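You operate a simulated robot arm through the tools that you are given. There is no shell and no other tool. Be economical: measure what you need, move in short steps, check, and stop when the job is done.

You are at the controls of a simulated robot arm. One attempt, no reset.

JOB
Rinse the teal piece, stand it in grey rack slot 1 and scrub the smear off the bench.
Fine: use the wooden brush and put it back.
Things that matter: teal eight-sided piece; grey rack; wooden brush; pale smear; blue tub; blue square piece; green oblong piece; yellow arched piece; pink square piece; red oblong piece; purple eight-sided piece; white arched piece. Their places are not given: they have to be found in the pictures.

It is judged by the outcome, as a careful person would: the job done as asked, and still so three seconds after it is handed in. It fails if anything else is knocked over, pushed out of place, dropped, spilled or broken.

ROBOT AND FRAMES
A 7-joint arm with a two-finger parallel gripper, fixed in place. Base frame: the origin is at the foot of the arm, x ahead of it, y to its left, z up; the work surface is at about z = 0.8. Lengths are in m, angles in rad, forces in N, time in s.
With the tool pointing down near the work surface it reaches from about 0.3 to 0.7 m from the base axis. Its first joint turns from -1.152 to 1.152 rad. Payload 1.57 kg.
The TCP is the grasp point between the finger pads, 0.03 m short of the fingertips. In the tool frame z runs along the fingers and y along their closing line. The gripper opens to 0.11 m. The fingers are 0.024 m wide and 0.012 m thick; the gripper's body (0.048 by 0.112 m) begins 0.078 m behind the TCP.
Orientation is that of the tool frame in the base frame, as [roll, pitch, yaw] about the fixed x, y, z axes, in that order (R = Rz(yaw) Ry(pitch) Rx(roll)). With the fingers straight down and closing along the base's y, the tool's x points along the base's -x, its y along +y and its z along -z.

CONTROLS
- The arm moves only by the tool play_rows. Its argument "commands" is a list of rows, each a list of 7 numbers: the shift along the tool's x, y, z in m, then the turn, a rotation vector about the tool's x, y, z in rad, then the opening, from 0 (shut) to 1 (fully open). In form: [[tx, ty, tz, wx, wy, wz, hand], ...]. A call has 1 to 12 rows; each row shifts and turns the commanded pose from where the row before left it, along the tool's axes as they then stand. Each row takes 0.2 s and may step no farther than 0.05 m and 0.15 rad from the row before; otherwise, or with a gripper value out of range, the whole call is refused. A pose out of reach is approached as far as the arm can. The call stops where the force on the tool passes 40 N (or 10 N more than at its start, if that is more) or the arm is blocked; 0.2 s more then pass. Each finger travels about 0.108 m/s and halts on what it meets, pressing with about 34 N; the grip force reading is that of the motor and also rises with nothing between the fingers. The clock runs only during rows and for 0.2 s after the last one: add rows that do not move to give the fingers time. It gives the time, the measured TCP pose, the force on the tool (base axes), the opening and the grip force at its end, in the units of the frame above (readings bear some noise).
- Cameras (640 x 400 px; columns grow to the right, rows downward): "scene" is fixed at [0.1603, -0.4018, 1.3903]; the picture's right is [0.70, -0.72, 0.00], its down [-0.51, -0.49, -0.71] and it looks along [0.51, 0.49, -0.71] (base axes); focal length 285 px, centre (320, 200). "wrist" rides on the gripper at [-0.036, 0, -0.08] in the tool frame; the picture's right is [0.00, -1.00, 0.00], its down [0.97, 0.00, -0.24] and it looks along [0.24, 0.00, 0.97] (tool axes); focal length 218 px, centre (320, 200).
- capture(camera): a new picture of that camera. No time passes.
- pixel_to_xyz(camera, pixels): for up to 12 pixels [column, row] of the newest picture of that camera ("zoom" is the newest enlarged one), the place [x, y, z] in the base frame of the surface seen there, good to about 0.003 m, but the place of the scene camera against the robot may be out by one fixed shift of up to 0.012 m in any direction. No time passes.
- inspect(camera, box): a new picture of the part [left, top, right, bottom] of that camera's present view, enlarged. No time passes.
- job_done(): hands the job in; it is judged then, once.

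Keep the steps short. Do not move on a guess: measure, check each grasp and each placing, and mend mistakes. In all there are 80 turns and 54 pictures (those below and enlarged ones count). Leave the gripper open and the arm clear of the work at the hand-in unless told otherwise, and finish with a single line.

The tools are called after "Request:" as a command line: name --pt "numbers of a row" for each row, then --argument value for the rest, lists and objects as JSON in quotes. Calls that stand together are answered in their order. play_rows: Moves the arm, as the interface text tells. Its arguments: {"type":"object","properties":{"commands":{"type":"array","items":{"type":"array","items":{"type":"number"}}}},"required":["commands"]} The other tools are called the same way: capture (camera) takes a picture; pixel_to_xyz (camera, pixels) gives the place of the surface under pixels of a picture; inspect (camera, box) takes an enlarged picture of a part of a camera's view; job_done () hands the job in.

At the start:

```text
t: 0.0
position: [0.4423, 0.1093, 1.0665]
tcp_rot: [-3.141, 0.001, 3.139]
contact_force: [0.0, -0.6, -0.3]
gripper_width: 0.1101
grip_force: 0.0
```

scene: 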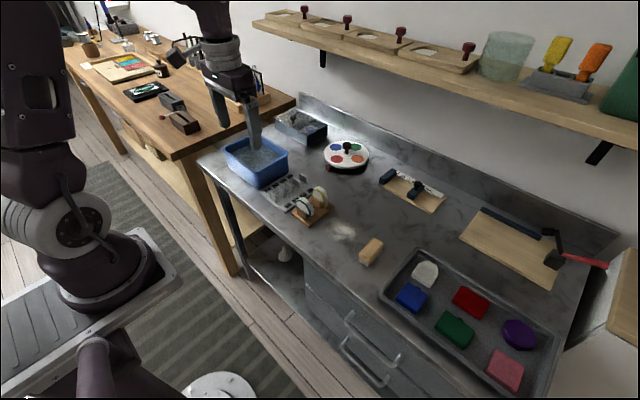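
wrist: 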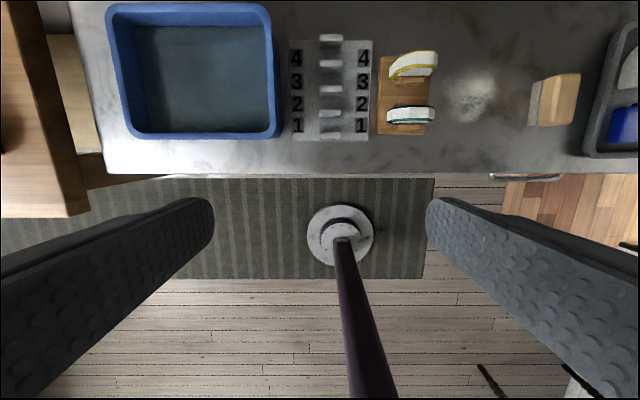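

I see the tub, the grey rack with slots 1–4, a wooden holder with the teal and yellow pieces, the smear and the brush. I'll enlarge these first.

Request:
inspect --camera "wrist" --box '[270, 20, 450, 150]'

Request:
inspect --camera "scene" --box '[220, 120, 400, 280]'

Request:
pixel_to_xyz --camera "wrist" --pixels '[[411, 114], [411, 65], [384, 125], [425, 125], [330, 136], [330, 113], [330, 88], [330, 63], [330, 38], [300, 125], [550, 100], [468, 98]]'

Request:
pixel_to_xyz --camera "wrist" --pixels '[[190, 70], [110, 10], [270, 10], [125, 132], [277, 130], [200, 136], [320, 165], [536, 100], [578, 78], [570, 125], [585, 140], [190, 120]]'

```text
3.08 times, centred on (360, 85) of wrist
```

zoom: 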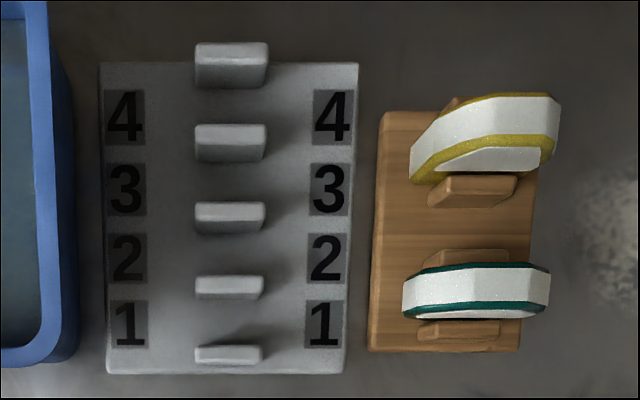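

```text
2.50 times, centred on (310, 200) of scene
```

zoom: 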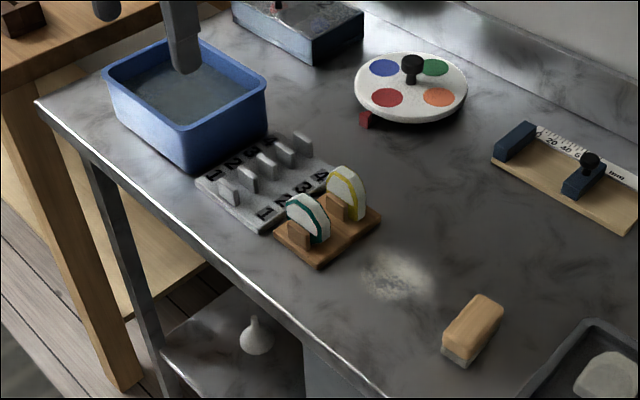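

```text
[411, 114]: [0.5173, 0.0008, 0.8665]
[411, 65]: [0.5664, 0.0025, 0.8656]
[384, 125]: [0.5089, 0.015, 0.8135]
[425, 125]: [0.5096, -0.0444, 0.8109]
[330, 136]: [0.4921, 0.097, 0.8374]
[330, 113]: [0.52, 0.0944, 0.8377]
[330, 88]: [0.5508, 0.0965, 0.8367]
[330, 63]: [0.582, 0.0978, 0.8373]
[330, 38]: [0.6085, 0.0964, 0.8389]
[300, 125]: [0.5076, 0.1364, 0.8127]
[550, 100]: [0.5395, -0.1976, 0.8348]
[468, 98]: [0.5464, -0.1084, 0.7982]
```

```text
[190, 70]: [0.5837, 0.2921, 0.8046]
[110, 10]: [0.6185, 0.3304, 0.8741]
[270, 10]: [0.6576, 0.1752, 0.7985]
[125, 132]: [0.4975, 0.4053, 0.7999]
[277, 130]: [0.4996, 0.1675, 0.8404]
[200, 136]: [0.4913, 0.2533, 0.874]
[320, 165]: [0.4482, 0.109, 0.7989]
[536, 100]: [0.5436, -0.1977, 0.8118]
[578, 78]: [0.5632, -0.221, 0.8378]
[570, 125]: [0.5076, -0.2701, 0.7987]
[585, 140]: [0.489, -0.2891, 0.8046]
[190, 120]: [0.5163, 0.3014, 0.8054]
```

The rack pegs are about 0.03 apart, and slot 1 is centred near x 0.507, y 0.096. The teal piece is near (0.517, 0.0), with its top at z 0.866. I'll move the camera over the holder, smear and brush to measure from closer up.

Request:
play_rows --pt "-0.0216 -0.032 0.0132 0 0 0 1" --pt "-0.0216 -0.032 0.0132 0 0 0 1" --pt "-0.0216 -0.032 0.0132 0 0 0 1" --pt "-0.0216 -0.032 0.0132 0 0 0 1" --pt "-0.0216 -0.032 0.0132 0 0 0 1" --pt "0 0 0 0 0 0 1"

Request:
capture --camera "wrist"

```text
t: 1.4
position: [0.5517, -0.052, 0.9981]
tcp_rot: [3.14, 0.001, -3.141]
contact_force: [0.6, -0.4, 0.0]
gripper_width: 0.11
grip_force: 0.0
```

```text
49 pictures are left
```

wrist: 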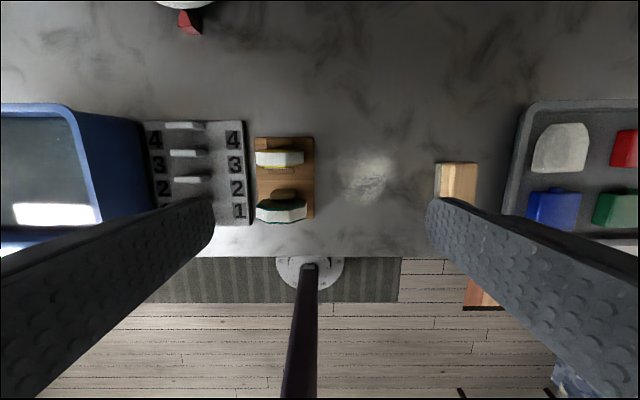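

Request:
inspect --camera "wrist" --box '[240, 125, 330, 235]'

Request:
pixel_to_xyz --camera "wrist" --pixels '[[281, 207], [259, 209], [303, 208], [281, 200], [281, 216], [280, 195], [265, 200], [297, 201], [260, 158], [300, 158], [262, 185], [310, 210]]'

Request:
pixel_to_xyz --camera "wrist" --pixels '[[365, 175], [345, 175], [388, 175], [365, 152], [365, 200], [443, 165], [475, 165], [460, 163], [460, 195], [475, 195], [437, 180], [455, 180]]'

```text
3.64 times, centred on (285, 180) of wrist
```

zoom: 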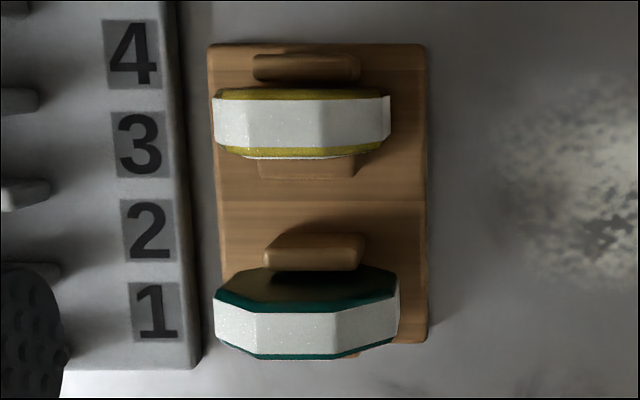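

```text
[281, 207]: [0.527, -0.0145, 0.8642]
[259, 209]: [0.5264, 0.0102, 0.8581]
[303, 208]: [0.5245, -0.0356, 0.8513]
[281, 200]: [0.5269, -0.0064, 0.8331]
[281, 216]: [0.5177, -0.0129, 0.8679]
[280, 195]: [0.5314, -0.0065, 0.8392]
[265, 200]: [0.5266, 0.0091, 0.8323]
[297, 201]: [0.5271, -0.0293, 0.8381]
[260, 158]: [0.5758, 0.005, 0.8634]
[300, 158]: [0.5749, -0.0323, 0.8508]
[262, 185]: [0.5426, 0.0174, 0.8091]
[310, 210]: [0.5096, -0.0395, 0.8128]
```

```text
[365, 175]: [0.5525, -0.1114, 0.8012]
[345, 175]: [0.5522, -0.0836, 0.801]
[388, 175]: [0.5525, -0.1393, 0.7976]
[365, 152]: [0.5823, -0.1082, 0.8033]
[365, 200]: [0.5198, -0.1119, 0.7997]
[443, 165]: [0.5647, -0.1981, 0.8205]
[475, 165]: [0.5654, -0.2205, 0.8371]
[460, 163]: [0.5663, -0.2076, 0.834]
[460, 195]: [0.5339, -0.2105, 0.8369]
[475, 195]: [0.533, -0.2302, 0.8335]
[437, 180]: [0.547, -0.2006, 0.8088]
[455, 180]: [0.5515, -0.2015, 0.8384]
```

The teal piece is about 0.05 wide in y, centred near y −0.0125, and stands about 0.055 tall. I'll sample its rim edges to get the x centre, and pin down the rack and brush outlines.

Request:
inspect --camera "wrist" --box '[425, 145, 490, 215]'

Request:
pixel_to_xyz --camera "wrist" --pixels '[[280, 222], [290, 221], [272, 221], [280, 211], [258, 215], [305, 214], [185, 125], [185, 152], [190, 179], [180, 206], [152, 130], [243, 215]]'

```text
5.71 times, centred on (458, 180) of wrist
```

zoom: 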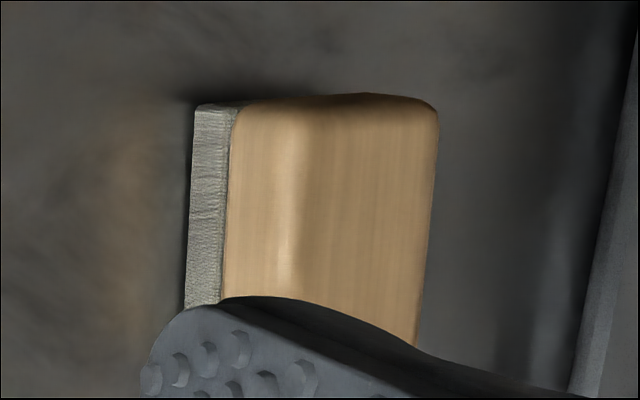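

```text
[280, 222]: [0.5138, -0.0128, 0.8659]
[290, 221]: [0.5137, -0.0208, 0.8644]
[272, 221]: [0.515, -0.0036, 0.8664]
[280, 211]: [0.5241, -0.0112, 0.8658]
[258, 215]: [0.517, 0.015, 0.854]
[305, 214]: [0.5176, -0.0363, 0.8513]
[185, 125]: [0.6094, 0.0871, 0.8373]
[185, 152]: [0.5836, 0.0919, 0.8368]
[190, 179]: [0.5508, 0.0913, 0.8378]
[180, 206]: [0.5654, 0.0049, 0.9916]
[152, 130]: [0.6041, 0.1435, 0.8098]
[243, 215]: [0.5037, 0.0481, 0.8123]
```

The piece spans x 0.5125–0.5275, so its centre is (0.520, −0.011). I'll move over it and come down to z 0.905, keeping the fingertips above its top, then check alignment.

Request:
play_rows --pt "0.0159 0.0203 0 0 0 0 1" --pt "0.0158 0.0202 0 0 0 0 1" --pt "0 0 0.031 0 0 0 1" --pt "0 0 0.031 0 0 0 1" --pt "0 0 0.031 0 0 0 1" --pt "0 0 0 0 0 0 1"

Request:
capture --camera "wrist"

```text
t: 2.8
position: [0.5204, -0.0103, 0.9066]
tcp_rot: [3.142, 0.001, 3.141]
contact_force: [-0.2, -0.2, -0.2]
gripper_width: 0.1099
grip_force: 0.1
```

```text
46 pictures are left
```

wrist: 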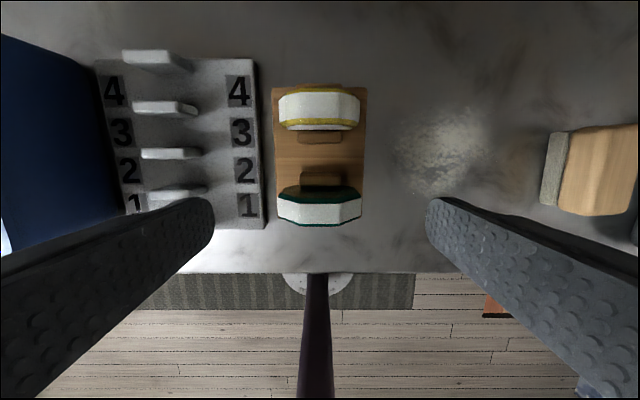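

The piece sits on the finger line. The left finger would pass close to the rack edge, so I'll narrow the opening to about 0.078 first. I'm also re-measuring the piece edges from this range.

Request:
pixel_to_xyz --camera "wrist" --pixels '[[278, 206], [361, 207], [320, 205], [320, 224], [320, 196], [300, 222], [345, 222], [260, 200], [268, 180], [362, 180], [280, 205], [359, 205]]'

Request:
play_rows --pt "0 0 0 0 0 0 0.7" --pt "0 0 0 0 0 0 0.7"

```text
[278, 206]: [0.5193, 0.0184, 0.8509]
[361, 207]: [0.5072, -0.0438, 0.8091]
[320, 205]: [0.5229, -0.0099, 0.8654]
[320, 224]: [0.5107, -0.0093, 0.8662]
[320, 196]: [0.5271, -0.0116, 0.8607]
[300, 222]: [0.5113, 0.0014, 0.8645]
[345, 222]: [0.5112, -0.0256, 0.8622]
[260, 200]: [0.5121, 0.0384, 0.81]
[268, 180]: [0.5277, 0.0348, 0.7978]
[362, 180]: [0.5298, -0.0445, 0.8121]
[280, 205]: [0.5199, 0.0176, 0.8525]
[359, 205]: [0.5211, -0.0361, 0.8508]
```

```text
t: 3.4
position: [0.5198, -0.0107, 0.9061]
tcp_rot: [-3.141, -0.001, -3.141]
contact_force: [-0.6, 0.3, 0.5]
gripper_width: 0.0771
grip_force: 0.0
```

The piece centre reads (0.519, −0.0095). I'll narrow to about 0.068, lower to z 0.848 and close.

Request:
play_rows --pt "0.0005 0.001 0 0 0 0 0.62" --pt "0 0 0.02 0 0 0 0.62" --pt "0 0 0.02 0 0 0 0.62" --pt "0 0 0.018 0 0 0 0.62" --pt "0 0 0 0 0 0 0.62"

Request:
play_rows --pt "0 0 0 0 0 0 0.3" --pt "0 0 0 0 0 0 0.3" --pt "0 0 0 0 0 0 0.3"

Request:
capture --camera "wrist"

```text
t: 4.6
position: [0.5202, -0.0103, 0.8517]
tcp_rot: [-3.142, -0.001, 3.139]
contact_force: [0.6, 0.3, 0.2]
gripper_width: 0.0678
grip_force: 0.1
```

```text
t: 5.4
position: [0.5196, -0.0103, 0.8519]
tcp_rot: [3.141, -0.002, -3.14]
contact_force: [-0.5, 0.0, -0.2]
gripper_width: 0.053
grip_force: 33.8
```

```text
45 pictures are left
```

wrist: 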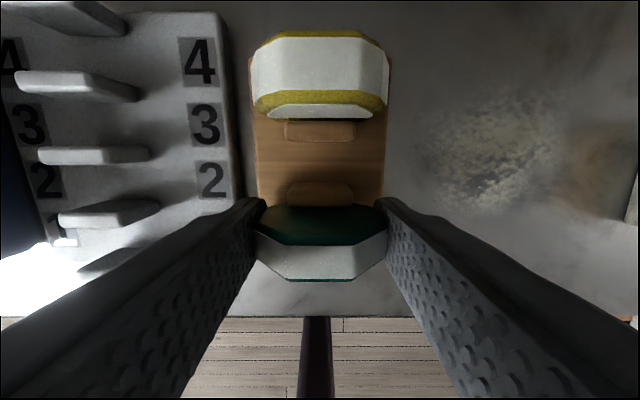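

The grip holds at 0.053 width and 34 N. I'll lift straight up 0.1 and check the hold.

Request:
play_rows --pt "0 0 -0.025 0 0 0 0.3" --pt "0 0 -0.025 0 0 0 0.3" --pt "0 0 -0.025 0 0 0 0.3" --pt "0 0 -0.025 0 0 0 0.3" --pt "0 0 0 0 0 0 0.3"

Request:
capture --camera "wrist"

Request:
capture --camera "scene"

```text
t: 6.6
position: [0.5194, -0.01, 0.95]
tcp_rot: [-3.141, 0.001, 3.141]
contact_force: [0.8, 0.3, -0.9]
gripper_width: 0.0529
grip_force: 34.0
```

```text
44 pictures are left
```

wrist: 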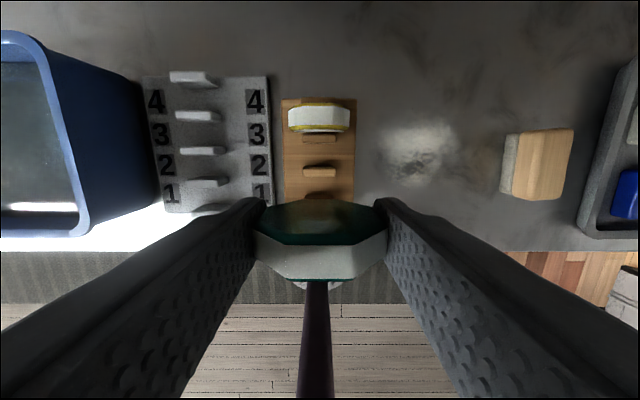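

```text
43 pictures are left
```

scene: 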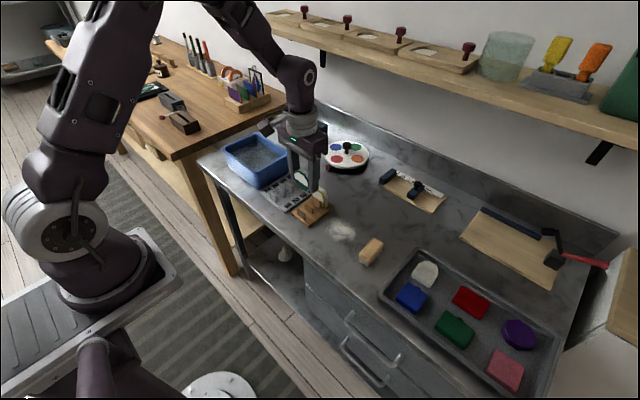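

The piece lifted cleanly and the yellow one hasn't moved. Next I'll measure the tub's rim and floor from the scene view.

Request:
inspect --camera "scene" --box '[215, 125, 295, 195]'

Request:
pixel_to_xyz --camera "scene" --pixels '[[224, 149], [258, 172], [287, 152], [256, 134], [245, 150], [255, 152], [265, 150], [258, 160], [275, 152], [240, 145]]'

Request:
pixel_to_xyz --camera "wrist" --pixels '[[40, 207], [40, 150], [10, 100], [84, 228], [35, 35], [60, 233], [52, 80], [75, 180], [190, 184], [200, 208], [208, 150], [320, 283]]'

```text
5.71 times, centred on (255, 160) of scene
```

zoom: 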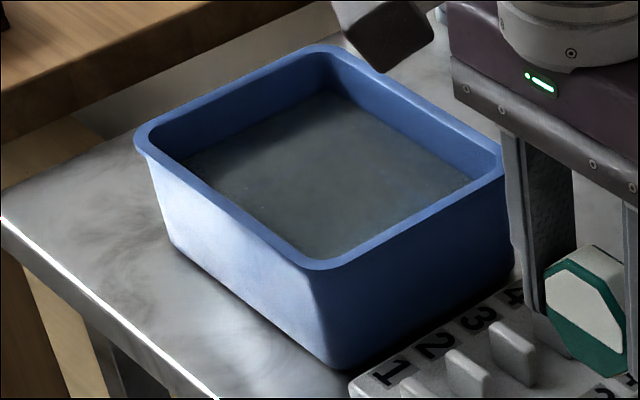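

```text
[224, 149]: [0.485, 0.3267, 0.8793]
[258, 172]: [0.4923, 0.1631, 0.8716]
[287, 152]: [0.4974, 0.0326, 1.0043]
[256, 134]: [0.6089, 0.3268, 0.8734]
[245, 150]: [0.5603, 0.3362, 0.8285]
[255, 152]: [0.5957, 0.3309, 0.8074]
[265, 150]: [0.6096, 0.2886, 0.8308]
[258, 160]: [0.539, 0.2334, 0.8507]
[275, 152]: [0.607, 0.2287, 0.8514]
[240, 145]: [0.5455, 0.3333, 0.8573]
```

```text
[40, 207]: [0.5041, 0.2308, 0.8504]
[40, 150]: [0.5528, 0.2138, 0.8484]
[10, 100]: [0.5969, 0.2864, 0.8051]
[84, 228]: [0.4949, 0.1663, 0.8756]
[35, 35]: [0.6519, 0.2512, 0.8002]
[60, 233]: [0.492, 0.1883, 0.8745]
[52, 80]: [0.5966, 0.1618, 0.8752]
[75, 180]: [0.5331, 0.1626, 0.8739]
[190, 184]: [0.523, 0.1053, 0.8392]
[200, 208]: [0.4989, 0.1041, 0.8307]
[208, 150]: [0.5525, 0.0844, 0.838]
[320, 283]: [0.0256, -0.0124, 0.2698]
```

Some samples inside the tub read z ≈ 0.85 (the water surface) and others read ≈ 0.805 (the floor). The interior is roughly x 0.50–0.605, y 0.17–0.33. I'll carry the piece above the tub centre.

Request:
play_rows --pt "-0.0055 0.0437 -0.002 0 0 0 0.3" --pt "-0.0055 0.0437 -0.002 0 0 0 0.3" --pt "-0.0055 0.0437 -0.002 0 0 0 0.3" --pt "-0.0055 0.0437 -0.002 0 0 0 0.3" --pt "-0.0055 0.0437 -0.002 0 0 0 0.3" --pt "-0.0055 0.0437 0 0 0 0 0.3" --pt "0 0 0 0 0 0 0.3"

Request:
capture --camera "wrist"

```text
t: 8.2
position: [0.5499, 0.2532, 0.9598]
tcp_rot: [3.141, 0.0, 3.141]
contact_force: [0.1, -0.2, -0.8]
gripper_width: 0.0532
grip_force: 33.7
```

```text
41 pictures are left
```

wrist: 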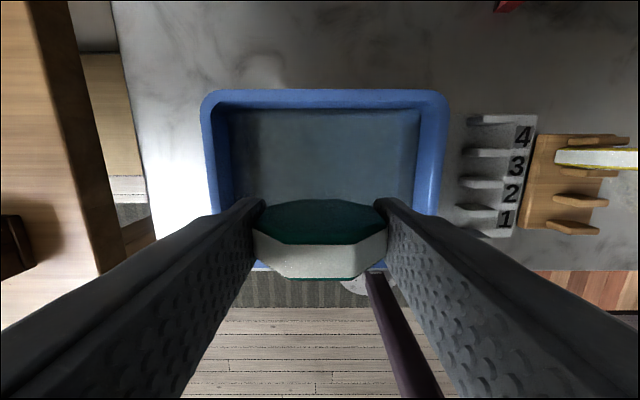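

It's centred over the tub. I'll lower it to about z 0.851, which puts the piece bottom near 0.81, swish gently and hold.

Request:
play_rows --pt "0 0 0.025 0 0 0 0.3" --pt "0 0 0.025 0 0 0 0.3" --pt "0 0 0.02 0 0 0 0.3" --pt "0 0 0.015 0 0 0 0.3" --pt "0 0 0.013 0 0 0 0.3" --pt "0 0 0.011 0 0 0 0.3" --pt "0 0 0 0 0 0 0.3"

Request:
play_rows --pt "0 0.012 0 0 0 0 0.3" --pt "0 0.012 0 0 0 0 0.3" --pt "0 -0.012 0 0 0 0 0.3" --pt "0 -0.012 0 0 0 0 0.3" --pt "0 -0.012 0 0 0 0 0.3" --pt "0 -0.012 0 0 0 0 0.3" --pt "0 0.012 0 0 0 0 0.3" --pt "0 0.012 0 0 0 0 0.3" --pt "0 0 0 0 0 0 0.3" --pt "0 0 0 0 0 0 0.3" --pt "0 0 0 0 0 0 0.3"

Request:
capture --camera "wrist"

Request:
inspect --camera "scene" --box '[205, 110, 305, 200]'

```text
t: 9.8
position: [0.5521, 0.2518, 0.8505]
tcp_rot: [3.14, -0.001, -3.141]
contact_force: [0.6, 0.6, -1.5]
gripper_width: 0.0534
grip_force: 34.2
```

```text
t: 12.2
position: [0.5526, 0.2552, 0.8519]
tcp_rot: [3.141, -0.001, 3.14]
contact_force: [-0.6, -0.2, -0.7]
gripper_width: 0.0533
grip_force: 33.8
```

```text
40 pictures are left
```

wrist: 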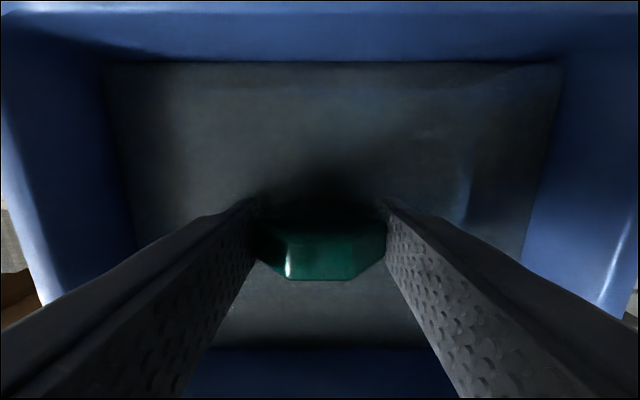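

```text
4.44 times, centred on (255, 155) of scene
```

zoom: 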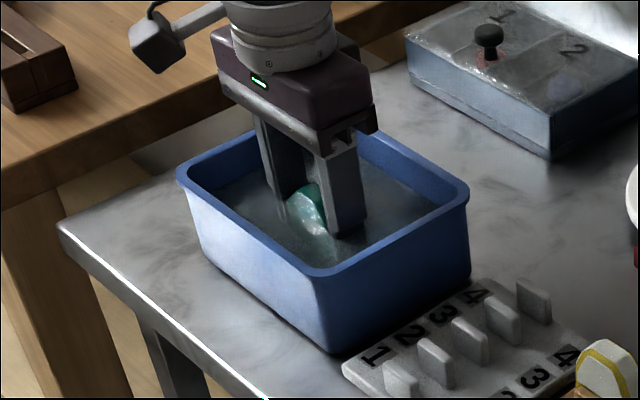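

The white coating is gone and the piece is teal all over. I'll lift slowly, let it drip over the tub and check that it's clean.

Request:
play_rows --pt "0 0 -0.015 0 0 0 0.3" --pt "0 0 -0.02 0 0 0 0.3" --pt "0 0 -0.02 0 0 0 0.3" --pt "0 0 -0.025 0 0 0 0.3" --pt "0 0 -0.028 0 0 0 0.3" --pt "0 0 0 0 0 0 0.3" --pt "0 0 0 0 0 0 0.3" --pt "0 0 0 0 0 0 0.3" --pt "0 0 0 0 0 0 0.3" --pt "0 0 0 0 0 0 0.3"

Request:
capture --camera "wrist"

Request:
inspect --camera "scene" --box '[205, 110, 305, 200]'

```text
t: 14.4
position: [0.5524, 0.253, 0.9577]
tcp_rot: [-3.141, -0.001, 3.14]
contact_force: [-0.5, -1.3, -1.3]
gripper_width: 0.0531
grip_force: 34.5
```

```text
38 pictures are left
```

wrist: 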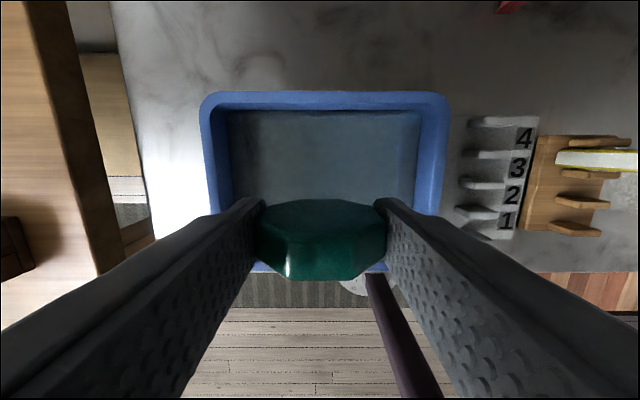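

```text
4.44 times, centred on (255, 155) of scene
```

zoom: 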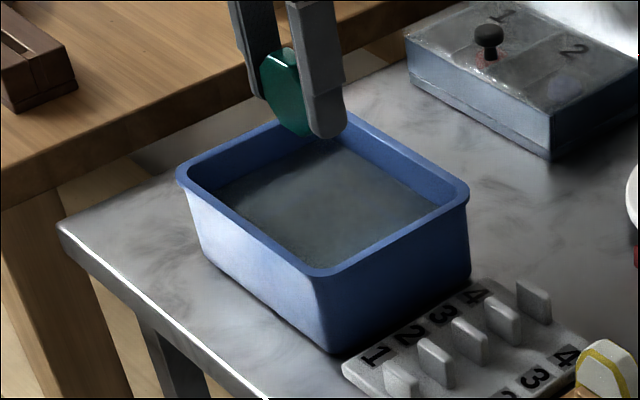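

Clean. Next, precise slot-1 measurements from this view.

Request:
inspect --camera "wrist" --box '[440, 100, 560, 245]'

```text
2.76 times, centred on (500, 172) of wrist
```

zoom: 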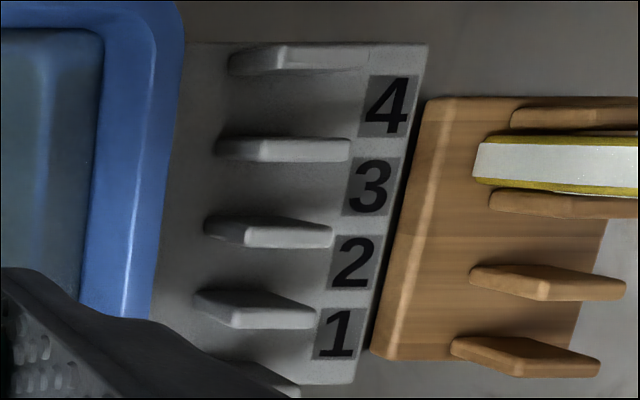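

Request:
pixel_to_xyz --camera "zoom" --pixels '[[240, 318], [308, 318], [275, 309], [275, 323], [285, 391], [270, 378], [255, 242], [325, 240], [290, 229], [290, 244], [265, 345], [340, 335]]'

Request:
pixel_to_xyz --camera "zoom" --pixels '[[550, 280], [550, 293], [530, 355], [530, 371], [610, 295], [545, 295], [590, 370], [518, 370], [270, 145], [340, 145], [300, 158], [290, 68]]'

```text
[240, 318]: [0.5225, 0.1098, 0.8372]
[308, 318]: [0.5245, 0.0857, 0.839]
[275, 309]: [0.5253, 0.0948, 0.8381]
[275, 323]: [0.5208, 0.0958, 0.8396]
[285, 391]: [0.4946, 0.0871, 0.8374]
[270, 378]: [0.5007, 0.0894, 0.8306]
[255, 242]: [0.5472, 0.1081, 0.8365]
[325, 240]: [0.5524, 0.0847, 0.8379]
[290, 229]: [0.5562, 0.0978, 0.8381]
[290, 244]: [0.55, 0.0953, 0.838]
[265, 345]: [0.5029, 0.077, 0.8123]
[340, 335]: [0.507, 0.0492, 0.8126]
```

```text
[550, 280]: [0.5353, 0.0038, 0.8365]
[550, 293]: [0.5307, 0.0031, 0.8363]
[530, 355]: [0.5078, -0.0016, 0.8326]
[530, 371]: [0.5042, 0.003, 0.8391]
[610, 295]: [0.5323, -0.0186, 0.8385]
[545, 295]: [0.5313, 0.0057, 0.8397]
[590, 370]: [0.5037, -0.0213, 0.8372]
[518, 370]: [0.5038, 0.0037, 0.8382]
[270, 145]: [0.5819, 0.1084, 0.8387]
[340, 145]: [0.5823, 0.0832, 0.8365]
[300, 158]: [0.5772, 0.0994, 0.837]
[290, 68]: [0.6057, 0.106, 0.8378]
```

The slot-1 pegs are at x ≈ 0.4935 and 0.523, so the slot centre is x 0.508, y 0.0965. The holder pegs average to 0.519, matching where I gripped the piece, so the piece is centred on the TCP. I'll move above slot 1.

Request:
play_rows --pt "0.0111 -0.0391 0 0 0 0 0.3" --pt "0.0111 -0.0391 0 0 0 0 0.3" --pt "0.0111 -0.0391 0 0 0 0 0.3" --pt "0.0111 -0.0391 0 0 0 0 0.3" --pt "0 0 0.02 0 0 0 0.3" --pt "0 0 0.02 0 0 0 0.3" --pt "0 0 0 0 0 0 0.3" --pt "0 0 0 0 0 0 0.3"

Request:
capture --camera "wrist"

Request:
inspect --camera "scene" --box '[245, 140, 345, 230]'

```text
t: 16.2
position: [0.5066, 0.0963, 0.9196]
tcp_rot: [-3.141, 0.0, -3.141]
contact_force: [0.1, 0.4, -1.8]
gripper_width: 0.0533
grip_force: 34.3
```

```text
35 pictures are left
```

wrist: 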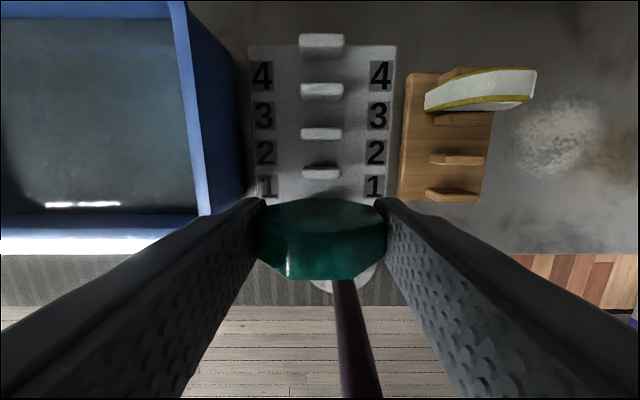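

```text
4.44 times, centred on (295, 185) of scene
```

zoom: 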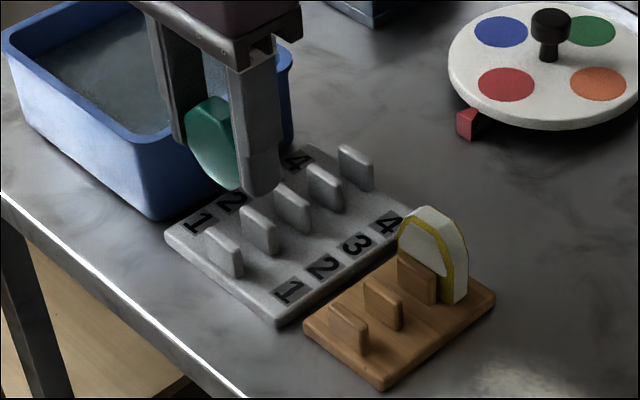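

Request:
pixel_to_xyz --camera "wrist" --pixels '[[305, 173], [339, 173], [322, 169], [322, 176], [303, 134], [340, 134], [322, 210], [322, 240], [322, 272], [290, 265], [360, 265], [373, 187]]'

```text
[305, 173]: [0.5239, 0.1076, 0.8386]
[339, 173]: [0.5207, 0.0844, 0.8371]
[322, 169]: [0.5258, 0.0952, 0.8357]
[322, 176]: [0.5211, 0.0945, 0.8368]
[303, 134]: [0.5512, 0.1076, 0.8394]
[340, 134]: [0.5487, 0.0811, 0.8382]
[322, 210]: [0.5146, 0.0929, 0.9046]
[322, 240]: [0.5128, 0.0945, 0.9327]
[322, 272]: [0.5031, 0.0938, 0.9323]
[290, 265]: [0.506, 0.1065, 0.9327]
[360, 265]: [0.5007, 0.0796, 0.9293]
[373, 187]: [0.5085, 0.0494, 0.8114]
```

The slot centre works out at x ≈ 0.5085 and the piece is at ≈ 0.507. I'll shift +0.0015 in x and descend in small steps.

Request:
play_rows --pt "-0.0017 0 0.01 0 0 0 0.3" --pt "0 0 0.015 0 0 0 0.3" --pt "0 0 0.012 0 0 0 0.3" --pt "0 0 0.01 0 0 0 0.3" --pt "0 0 0.008 0 0 0 0.3" --pt "0 0 0.005 0 0 0 0.3" --pt "0 0 0 0 0 0 0.3" --pt "0 0 0 0 0 0 0.3"

Request:
inspect --camera "scene" --box '[255, 150, 335, 220]'

Request:
capture --camera "wrist"

```text
t: 18.0
position: [0.5086, 0.0963, 0.859]
tcp_rot: [3.141, -0.001, 3.14]
contact_force: [0.5, 0.2, -0.5]
gripper_width: 0.053
grip_force: 34.1
```

```text
5.71 times, centred on (295, 185) of scene
```

zoom: 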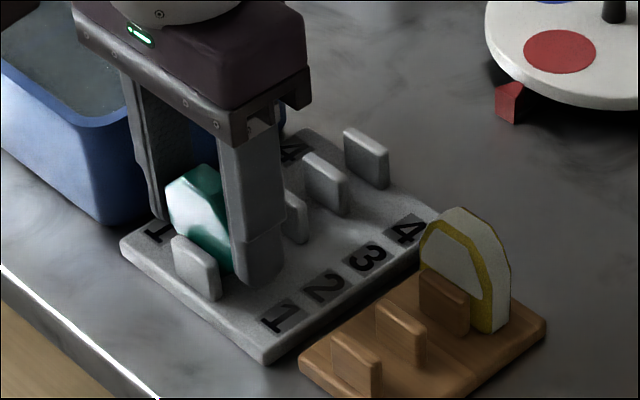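

```text
32 pictures are left
```

wrist: 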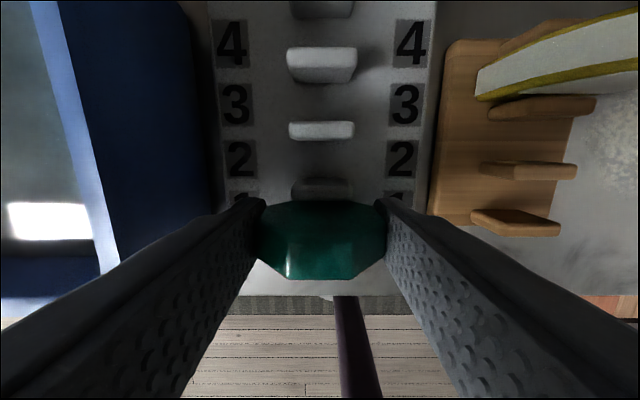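

The piece is between the slot-1 pegs with no contact force. I'll lower the last ~6 mm in small steps.

Request:
play_rows --pt "0 0 0.003 0 0 0 0.3" --pt "0 0 0.002 0 0 0 0.3" --pt "0 0 0.001 0 0 0 0.3" --pt "0 0 0 0 0 0 0.3" --pt "0 0 0 0 0 0 0.3"

```text
t: 19.2
position: [0.5089, 0.0956, 0.8528]
tcp_rot: [3.141, -0.002, 3.141]
contact_force: [0.5, -0.3, -0.2]
gripper_width: 0.0532
grip_force: 33.9
```

Request:
play_rows --pt "0 0 0.001 0 0 0 0.3" --pt "0 0 0.001 0 0 0 0.3" --pt "0 0 0 0 0 0 0.3" --pt "0 0 0 0 0 0 0.3"

```text
t: 20.2
position: [0.5085, 0.0953, 0.8512]
tcp_rot: [3.141, 0.0, -3.14]
contact_force: [-3.5, -0.2, 14.1]
gripper_width: 0.0533
grip_force: 33.6
```

There's 14 N upward, so it's seated. I'll ease off 1 mm and open a little: 0.068, which clears the tub and holder.

Request:
play_rows --pt "0 0 -0.001 0 0 0 0.3" --pt "0 0 0 0 0 0 0.5" --pt "0 0 0 0 0 0 0.62" --pt "0 0 0 0 0 0 0.62" --pt "0 0 0 0 0 0 0.62"

Request:
capture --camera "wrist"

```text
t: 21.4
position: [0.5091, 0.0959, 0.8524]
tcp_rot: [3.14, 0.0, 3.141]
contact_force: [0.5, 0.1, 0.5]
gripper_width: 0.0682
grip_force: 0.0
```

```text
31 pictures are left
```

wrist: 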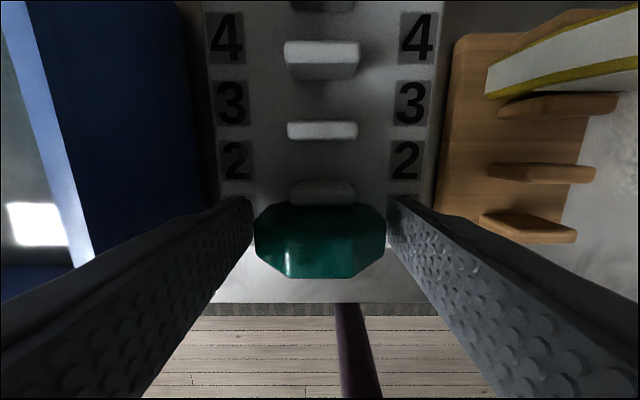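

The piece is released and standing. I'll go straight up, then open fully and check.

Request:
play_rows --pt "0 0 -0.02 0 0 0 0.62" --pt "0 0 -0.03 0 0 0 0.62" --pt "0 0 -0.04 0 0 0 0.62" --pt "0 0 -0.04 0 0 0 0.62" --pt "0 0 0 0 0 0 1" --pt "0 0 0 0 0 0 1"

Request:
inspect --camera "scene" --box '[255, 150, 335, 220]'

Request:
capture --camera "wrist"

```text
t: 22.8
position: [0.5068, 0.0952, 0.9789]
tcp_rot: [-3.141, 0.001, 3.14]
contact_force: [0.5, 0.1, 0.3]
gripper_width: 0.1102
grip_force: 0.0
```

```text
5.71 times, centred on (295, 185) of scene
```

zoom: 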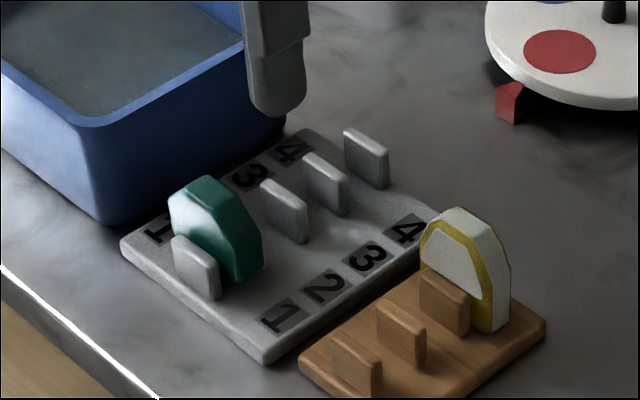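

```text
29 pictures are left
```

wrist: 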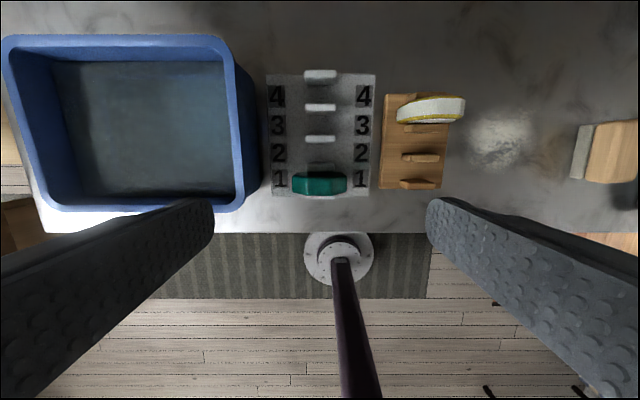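

The teal piece stands in slot 1. I'll look closer at its pale near face to tell sheen from leftover dirt.

Request:
inspect --camera "scene" --box '[272, 168, 292, 192]'

```text
16.00 times, centred on (282, 180) of scene
```

zoom: 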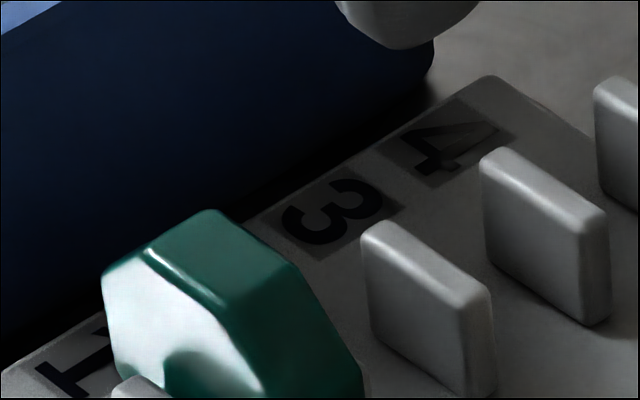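

It's glossy wet sheen with the peg reflected in it, so the piece is clean. Now the brush: I'll move above it to measure.

Request:
play_rows --pt "-0.009 -0.0428 -0.005 0 0 0 1" --pt "-0.009 -0.0428 -0.005 0 0 0 1" --pt "-0.009 -0.0428 -0.005 0 0 0 1" --pt "-0.009 -0.0428 -0.005 0 0 0 1" --pt "-0.009 -0.0428 -0.005 0 0 0 1" --pt "-0.009 -0.0428 -0.005 0 0 0 1" --pt "-0.009 -0.0428 0 0 0 0 1" --pt "0 0 0 0 0 0 1"

Request:
capture --camera "wrist"

Request:
inspect --camera "wrist" --box '[220, 110, 420, 240]'

```text
t: 24.6
position: [0.5713, -0.2053, 1.0125]
tcp_rot: [-3.141, -0.002, -3.141]
contact_force: [-0.4, 0.4, 0.3]
gripper_width: 0.1103
grip_force: 0.0
```

```text
27 pictures are left
```

wrist: 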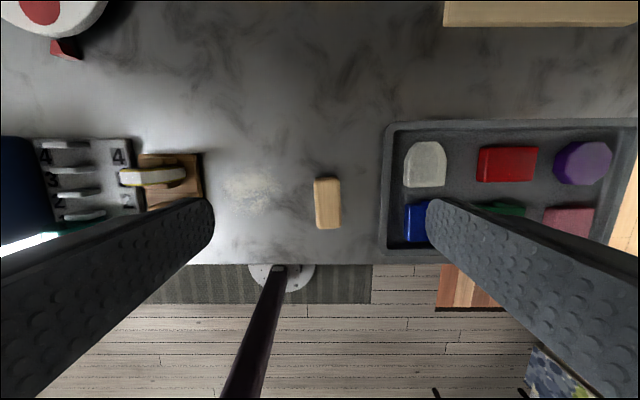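

```text
3.08 times, centred on (320, 175) of wrist
```

zoom: 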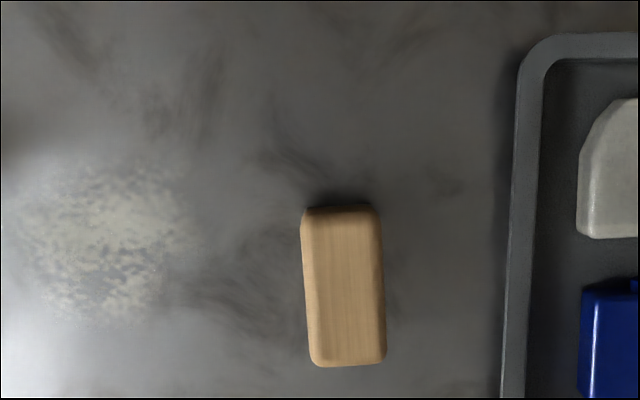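

Request:
pixel_to_xyz --camera "zoom" --pixels '[[306, 216], [374, 214], [314, 358], [380, 356], [340, 210], [347, 362], [345, 285], [304, 285], [382, 285], [525, 200], [515, 300], [345, 204]]'

Request:
pixel_to_xyz --camera "zoom" --pixels '[[20, 240], [185, 230], [105, 160], [95, 325], [100, 240], [45, 195], [160, 190], [150, 300], [45, 290]]'

```text
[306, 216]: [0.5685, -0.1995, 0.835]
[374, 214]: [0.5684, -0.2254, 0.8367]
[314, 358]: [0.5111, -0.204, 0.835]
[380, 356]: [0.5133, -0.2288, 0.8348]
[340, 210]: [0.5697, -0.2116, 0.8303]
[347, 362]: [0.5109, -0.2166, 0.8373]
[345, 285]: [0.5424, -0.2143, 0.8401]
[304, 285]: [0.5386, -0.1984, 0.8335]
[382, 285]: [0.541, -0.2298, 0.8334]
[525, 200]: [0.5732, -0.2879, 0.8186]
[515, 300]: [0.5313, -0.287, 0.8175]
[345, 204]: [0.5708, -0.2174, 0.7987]
```

```text
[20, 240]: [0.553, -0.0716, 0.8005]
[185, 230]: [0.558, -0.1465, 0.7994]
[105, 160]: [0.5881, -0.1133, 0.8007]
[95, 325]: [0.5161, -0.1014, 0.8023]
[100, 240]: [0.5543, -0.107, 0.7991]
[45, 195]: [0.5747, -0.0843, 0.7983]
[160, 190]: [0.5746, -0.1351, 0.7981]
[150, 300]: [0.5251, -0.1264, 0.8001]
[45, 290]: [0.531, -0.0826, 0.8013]
```

The brush runs about 0.06 along x, is 0.031 wide and 0.04 tall. Its centre is (0.540, −0.214), with a yaw of about +0.07 rad. The smear is a disc of radius ~0.037 at (0.553, −0.108). I'll align over the brush, narrow the fingers to clear the tray rim at y −0.287, and come down to z 0.895.

Request:
play_rows --pt "0.0157 -0.0045 0.02 0 0 0 0.6" --pt "0.0156 -0.0045 0.02 0 0 -0.035 0.6" --pt "0 0 0.025 0 0 -0.035 0.6" --pt "0 0 0.025 0 0 0 0.6" --pt "0 0 0.025 0 0 0 0.6" --pt "0 0 0 0 0 0 0.6" --pt "0 0 0 0 0 0 0.6"

Request:
capture --camera "wrist"

```text
t: 26.2
position: [0.5396, -0.2126, 0.8975]
tcp_rot: [3.141, 0.001, -3.072]
contact_force: [-0.7, 0.2, 0.0]
gripper_width: 0.0661
grip_force: 0.0
```

```text
25 pictures are left
```

wrist: 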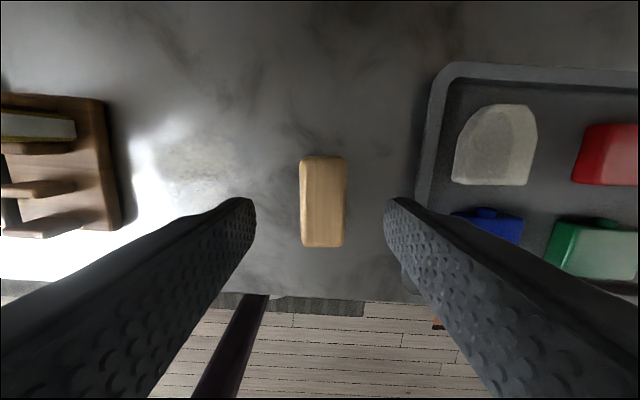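

Aligned, with the brush vertical at column 323. I'll shift 1.5 mm, descend to z ≈ 0.846 and close.

Request:
play_rows --pt "0 -0.0015 0.012 0 0 0 0.6" --pt "0 0 0.015 0 0 0 0.6" --pt "0 0 0.014 0 0 0 0.6" --pt "0 0 0.012 0 0 0 0.6" --pt "0 0 0 0 0 0 0.6"

Request:
play_rows --pt "0 0 0 0 0 0 0.35" --pt "0 0 0 0 0 0 0.1" --pt "0 0 0 0 0 0 0.1" --pt "0 0 0 0 0 0 0.1"

Request:
capture --camera "wrist"

```text
t: 27.4
position: [0.539, -0.2143, 0.8443]
tcp_rot: [-3.14, 0.0, -3.073]
contact_force: [0.1, -0.2, -0.1]
gripper_width: 0.066
grip_force: 0.1
```

```text
t: 28.4
position: [0.5384, -0.2133, 0.8447]
tcp_rot: [-3.141, 0.001, -3.071]
contact_force: [-0.5, 1.9, 1.9]
gripper_width: 0.0308
grip_force: 34.1
```

```text
24 pictures are left
```

wrist: 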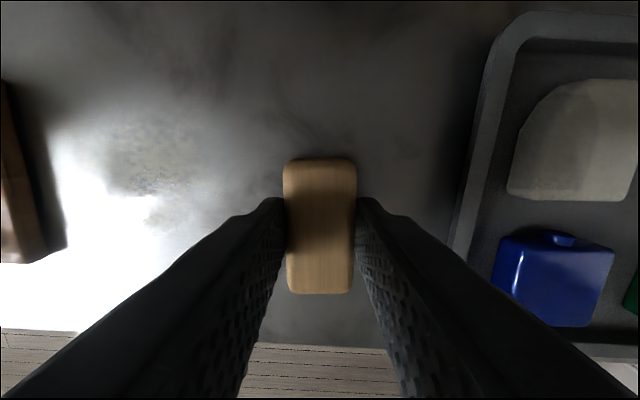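

The brush is gripped at 0.031 width, 34 N. Its home pose is TCP (0.5385, −0.2135, 0.8445), yaw −3.072. I'll lift 2 cm, move to the right edge of the smear and lower.

Request:
play_rows --pt "0 0 -0.02 0 0 0 0.1" --pt "-0.0066 0.0241 0 0 0 0 0.1" --pt "-0.0066 0.0241 0 0 0 0 0.1" --pt "-0.0065 0.0241 0 0 0 0 0.1" --pt "0 0 0.01 0 0 0 0.1" --pt "0 0 0.006 0 0 0 0.1" --pt "0 0 0 0 0 0 0.1" --pt "0 0 0 0 0 0 0.1"

Request:
capture --camera "wrist"

```text
t: 30.2
position: [0.5542, -0.1407, 0.8475]
tcp_rot: [3.141, -0.001, -3.072]
contact_force: [0.5, 0.3, -0.9]
gripper_width: 0.0313
grip_force: 34.5
```

```text
23 pictures are left
```

wrist: 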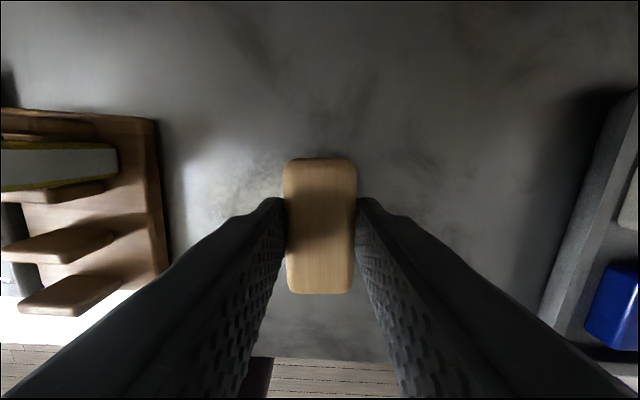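

The brush is about 3 mm above the bench. I'll lower it in 1–2 mm steps to light contact.

Request:
play_rows --pt "0 0 0.002 0 0 0 0.1" --pt "0 0 0.001 0 0 0 0.1" --pt "0 0 0.0005 0 0 0 0.1" --pt "0 0 0 0 0 0 0.1"

```text
t: 31.2
position: [0.5545, -0.1405, 0.8462]
tcp_rot: [3.141, 0.003, -3.07]
contact_force: [-8.4, 4.1, 26.8]
gripper_width: 0.031
grip_force: 34.0
```

Contact at 27 N is more than needed, so I'll back off ~0.8 mm and make one stroke toward y −0.078, staying clear of the holder.

Request:
play_rows --pt "0 0 -0.0008 0 0 0 0.1" --pt "0 0 0 0 0 0 0.1" --pt "-0.0007 0.0103 0 0 0 0 0.1" --pt "-0.0007 0.0103 0 0 0 0 0.1" --pt "-0.0007 0.0103 0 0 0 0 0.1" --pt "-0.0007 0.0103 0 0 0 0 0.1" --pt "-0.0007 0.0103 0 0 0 0 0.1" --pt "-0.0007 0.0103 0 0 0 0 0.1" --pt "0 0 0 0 0 0 0.1"

Request:
capture --camera "wrist"

```text
t: 33.2
position: [0.5545, -0.0779, 0.8449]
tcp_rot: [-3.14, 0.0, -3.072]
contact_force: [0.0, 0.0, -0.3]
gripper_width: 0.0311
grip_force: 34.1
```

```text
22 pictures are left
```

wrist: 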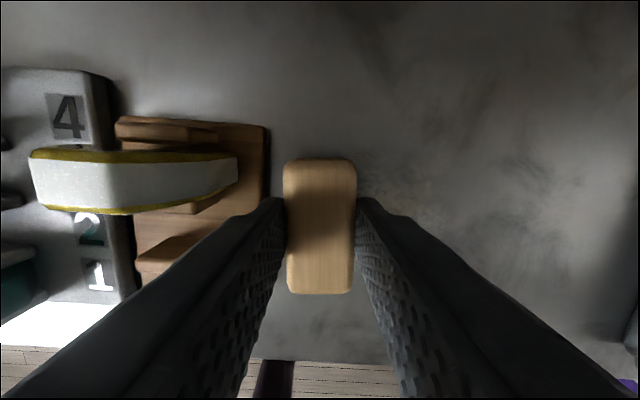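

Request:
inspect --camera "scene" --box '[300, 190, 400, 270]'

Request:
play_rows --pt "0 0 0.0006 0 0 0 0.1" --pt "0 0 0 0 0 0 0.1" --pt "0 0 0 0 0 0 0.1"

```text
5.00 times, centred on (350, 230) of scene
```

zoom: 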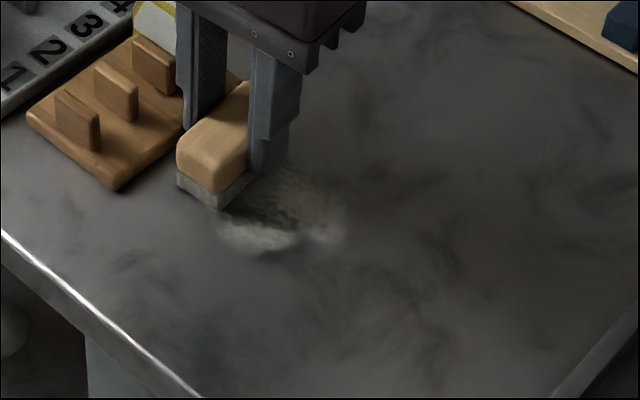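

```text
t: 34.0
position: [0.5541, -0.0782, 0.8452]
tcp_rot: [3.141, -0.001, -3.072]
contact_force: [-0.5, 1.2, 4.6]
gripper_width: 0.031
grip_force: 34.1
```

The stroke works: the middle is cleaner and residue remains at the near and right edges. Contact is about 5 N. I'll shift nearer by 0.018 and stroke back.

Request:
play_rows --pt "0.009 0.0006 0.0004 0 0 0 0.1" --pt "0.009 0.0006 0 0 0 0 0.1" --pt "0.0008 -0.0118 0 0 0 0 0.1" --pt "0.0008 -0.0118 0 0 0 0 0.1" --pt "0.0008 -0.0118 0 0 0 0 0.1" --pt "0.0008 -0.0118 0 0 0 0 0.1" --pt "0.0008 -0.0118 0 0 0 0 0.1" --pt "0.0008 -0.0118 0 0 0 0 0.1" --pt "0 0 0 0 0 0 0.1"

Request:
inspect --camera "scene" --box '[300, 190, 400, 270]'

```text
t: 36.0
position: [0.5373, -0.1487, 0.8443]
tcp_rot: [3.141, 0.001, -3.073]
contact_force: [0.9, 6.3, 21.2]
gripper_width: 0.0313
grip_force: 33.9
```

```text
5.00 times, centred on (350, 230) of scene
```

zoom: 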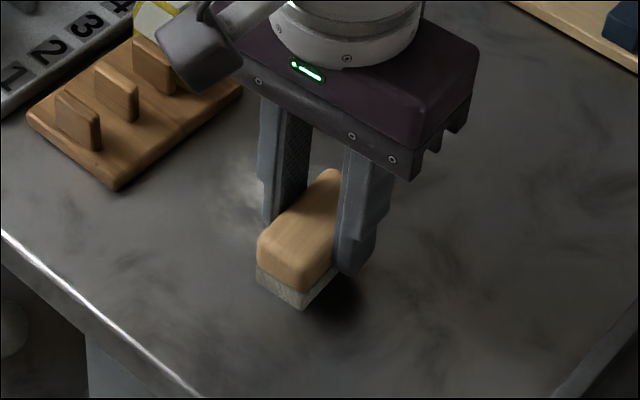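

Mostly gone, with some left at the far-left part. I'll stroke at x ≈ 0.568 towards the holder, then return at x ≈ 0.552.

Request:
play_rows --pt "-0.0103 -0.0007 0 0 0 0 0.1" --pt "-0.0103 -0.0007 0 0 0 0 0.1" --pt "-0.0103 -0.0007 0 0 0 0 0.1" --pt "-0.0008 0.0118 0 0 0 0 0.1" --pt "-0.0008 0.0118 0 0 0 0 0.1" --pt "-0.0008 0.0118 0 0 0 0 0.1" --pt "-0.0008 0.0118 0 0 0 0 0.1" --pt "-0.0008 0.0118 0 0 0 0 0.1" --pt "-0.0008 0.0118 0 0 0 0 0.1" --pt "0 0 0 0 0 0 0.1"

Request:
play_rows --pt "0.008 0.0006 0 0 0 0 0.1" --pt "0.008 0.0006 0 0 0 0 0.1" --pt "0.0008 -0.0118 0 0 0 0 0.1" --pt "0.0008 -0.0118 0 0 0 0 0.1" --pt "0.0008 -0.0118 0 0 0 0 0.1" --pt "0.0008 -0.0118 0 0 0 0 0.1" --pt "0.0008 -0.0118 0 0 0 0 0.1" --pt "0.0008 -0.0118 0 0 0 0 0.1" --pt "0 0 0 0 0 0 0.1"

Request:
inspect --camera "scene" --box '[300, 190, 400, 270]'

```text
t: 38.2
position: [0.5672, -0.0778, 0.8444]
tcp_rot: [-3.139, 0.001, -3.073]
contact_force: [-0.1, -4.1, 12.3]
gripper_width: 0.0311
grip_force: 33.3
```

```text
t: 40.2
position: [0.5524, -0.1503, 0.8455]
tcp_rot: [-3.142, 0.0, -3.073]
contact_force: [-0.1, 0.1, -0.7]
gripper_width: 0.0309
grip_force: 34.0
```

```text
5.00 times, centred on (350, 230) of scene
```

zoom: 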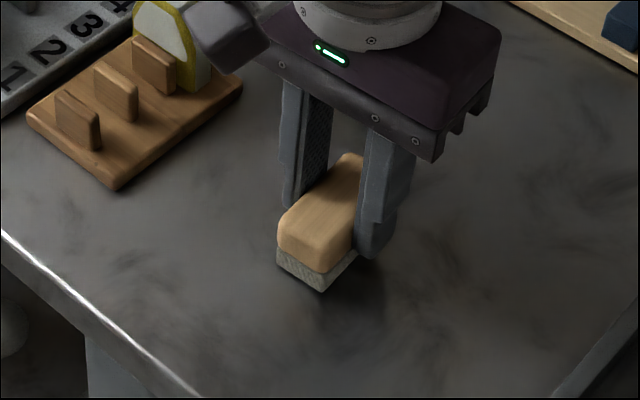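

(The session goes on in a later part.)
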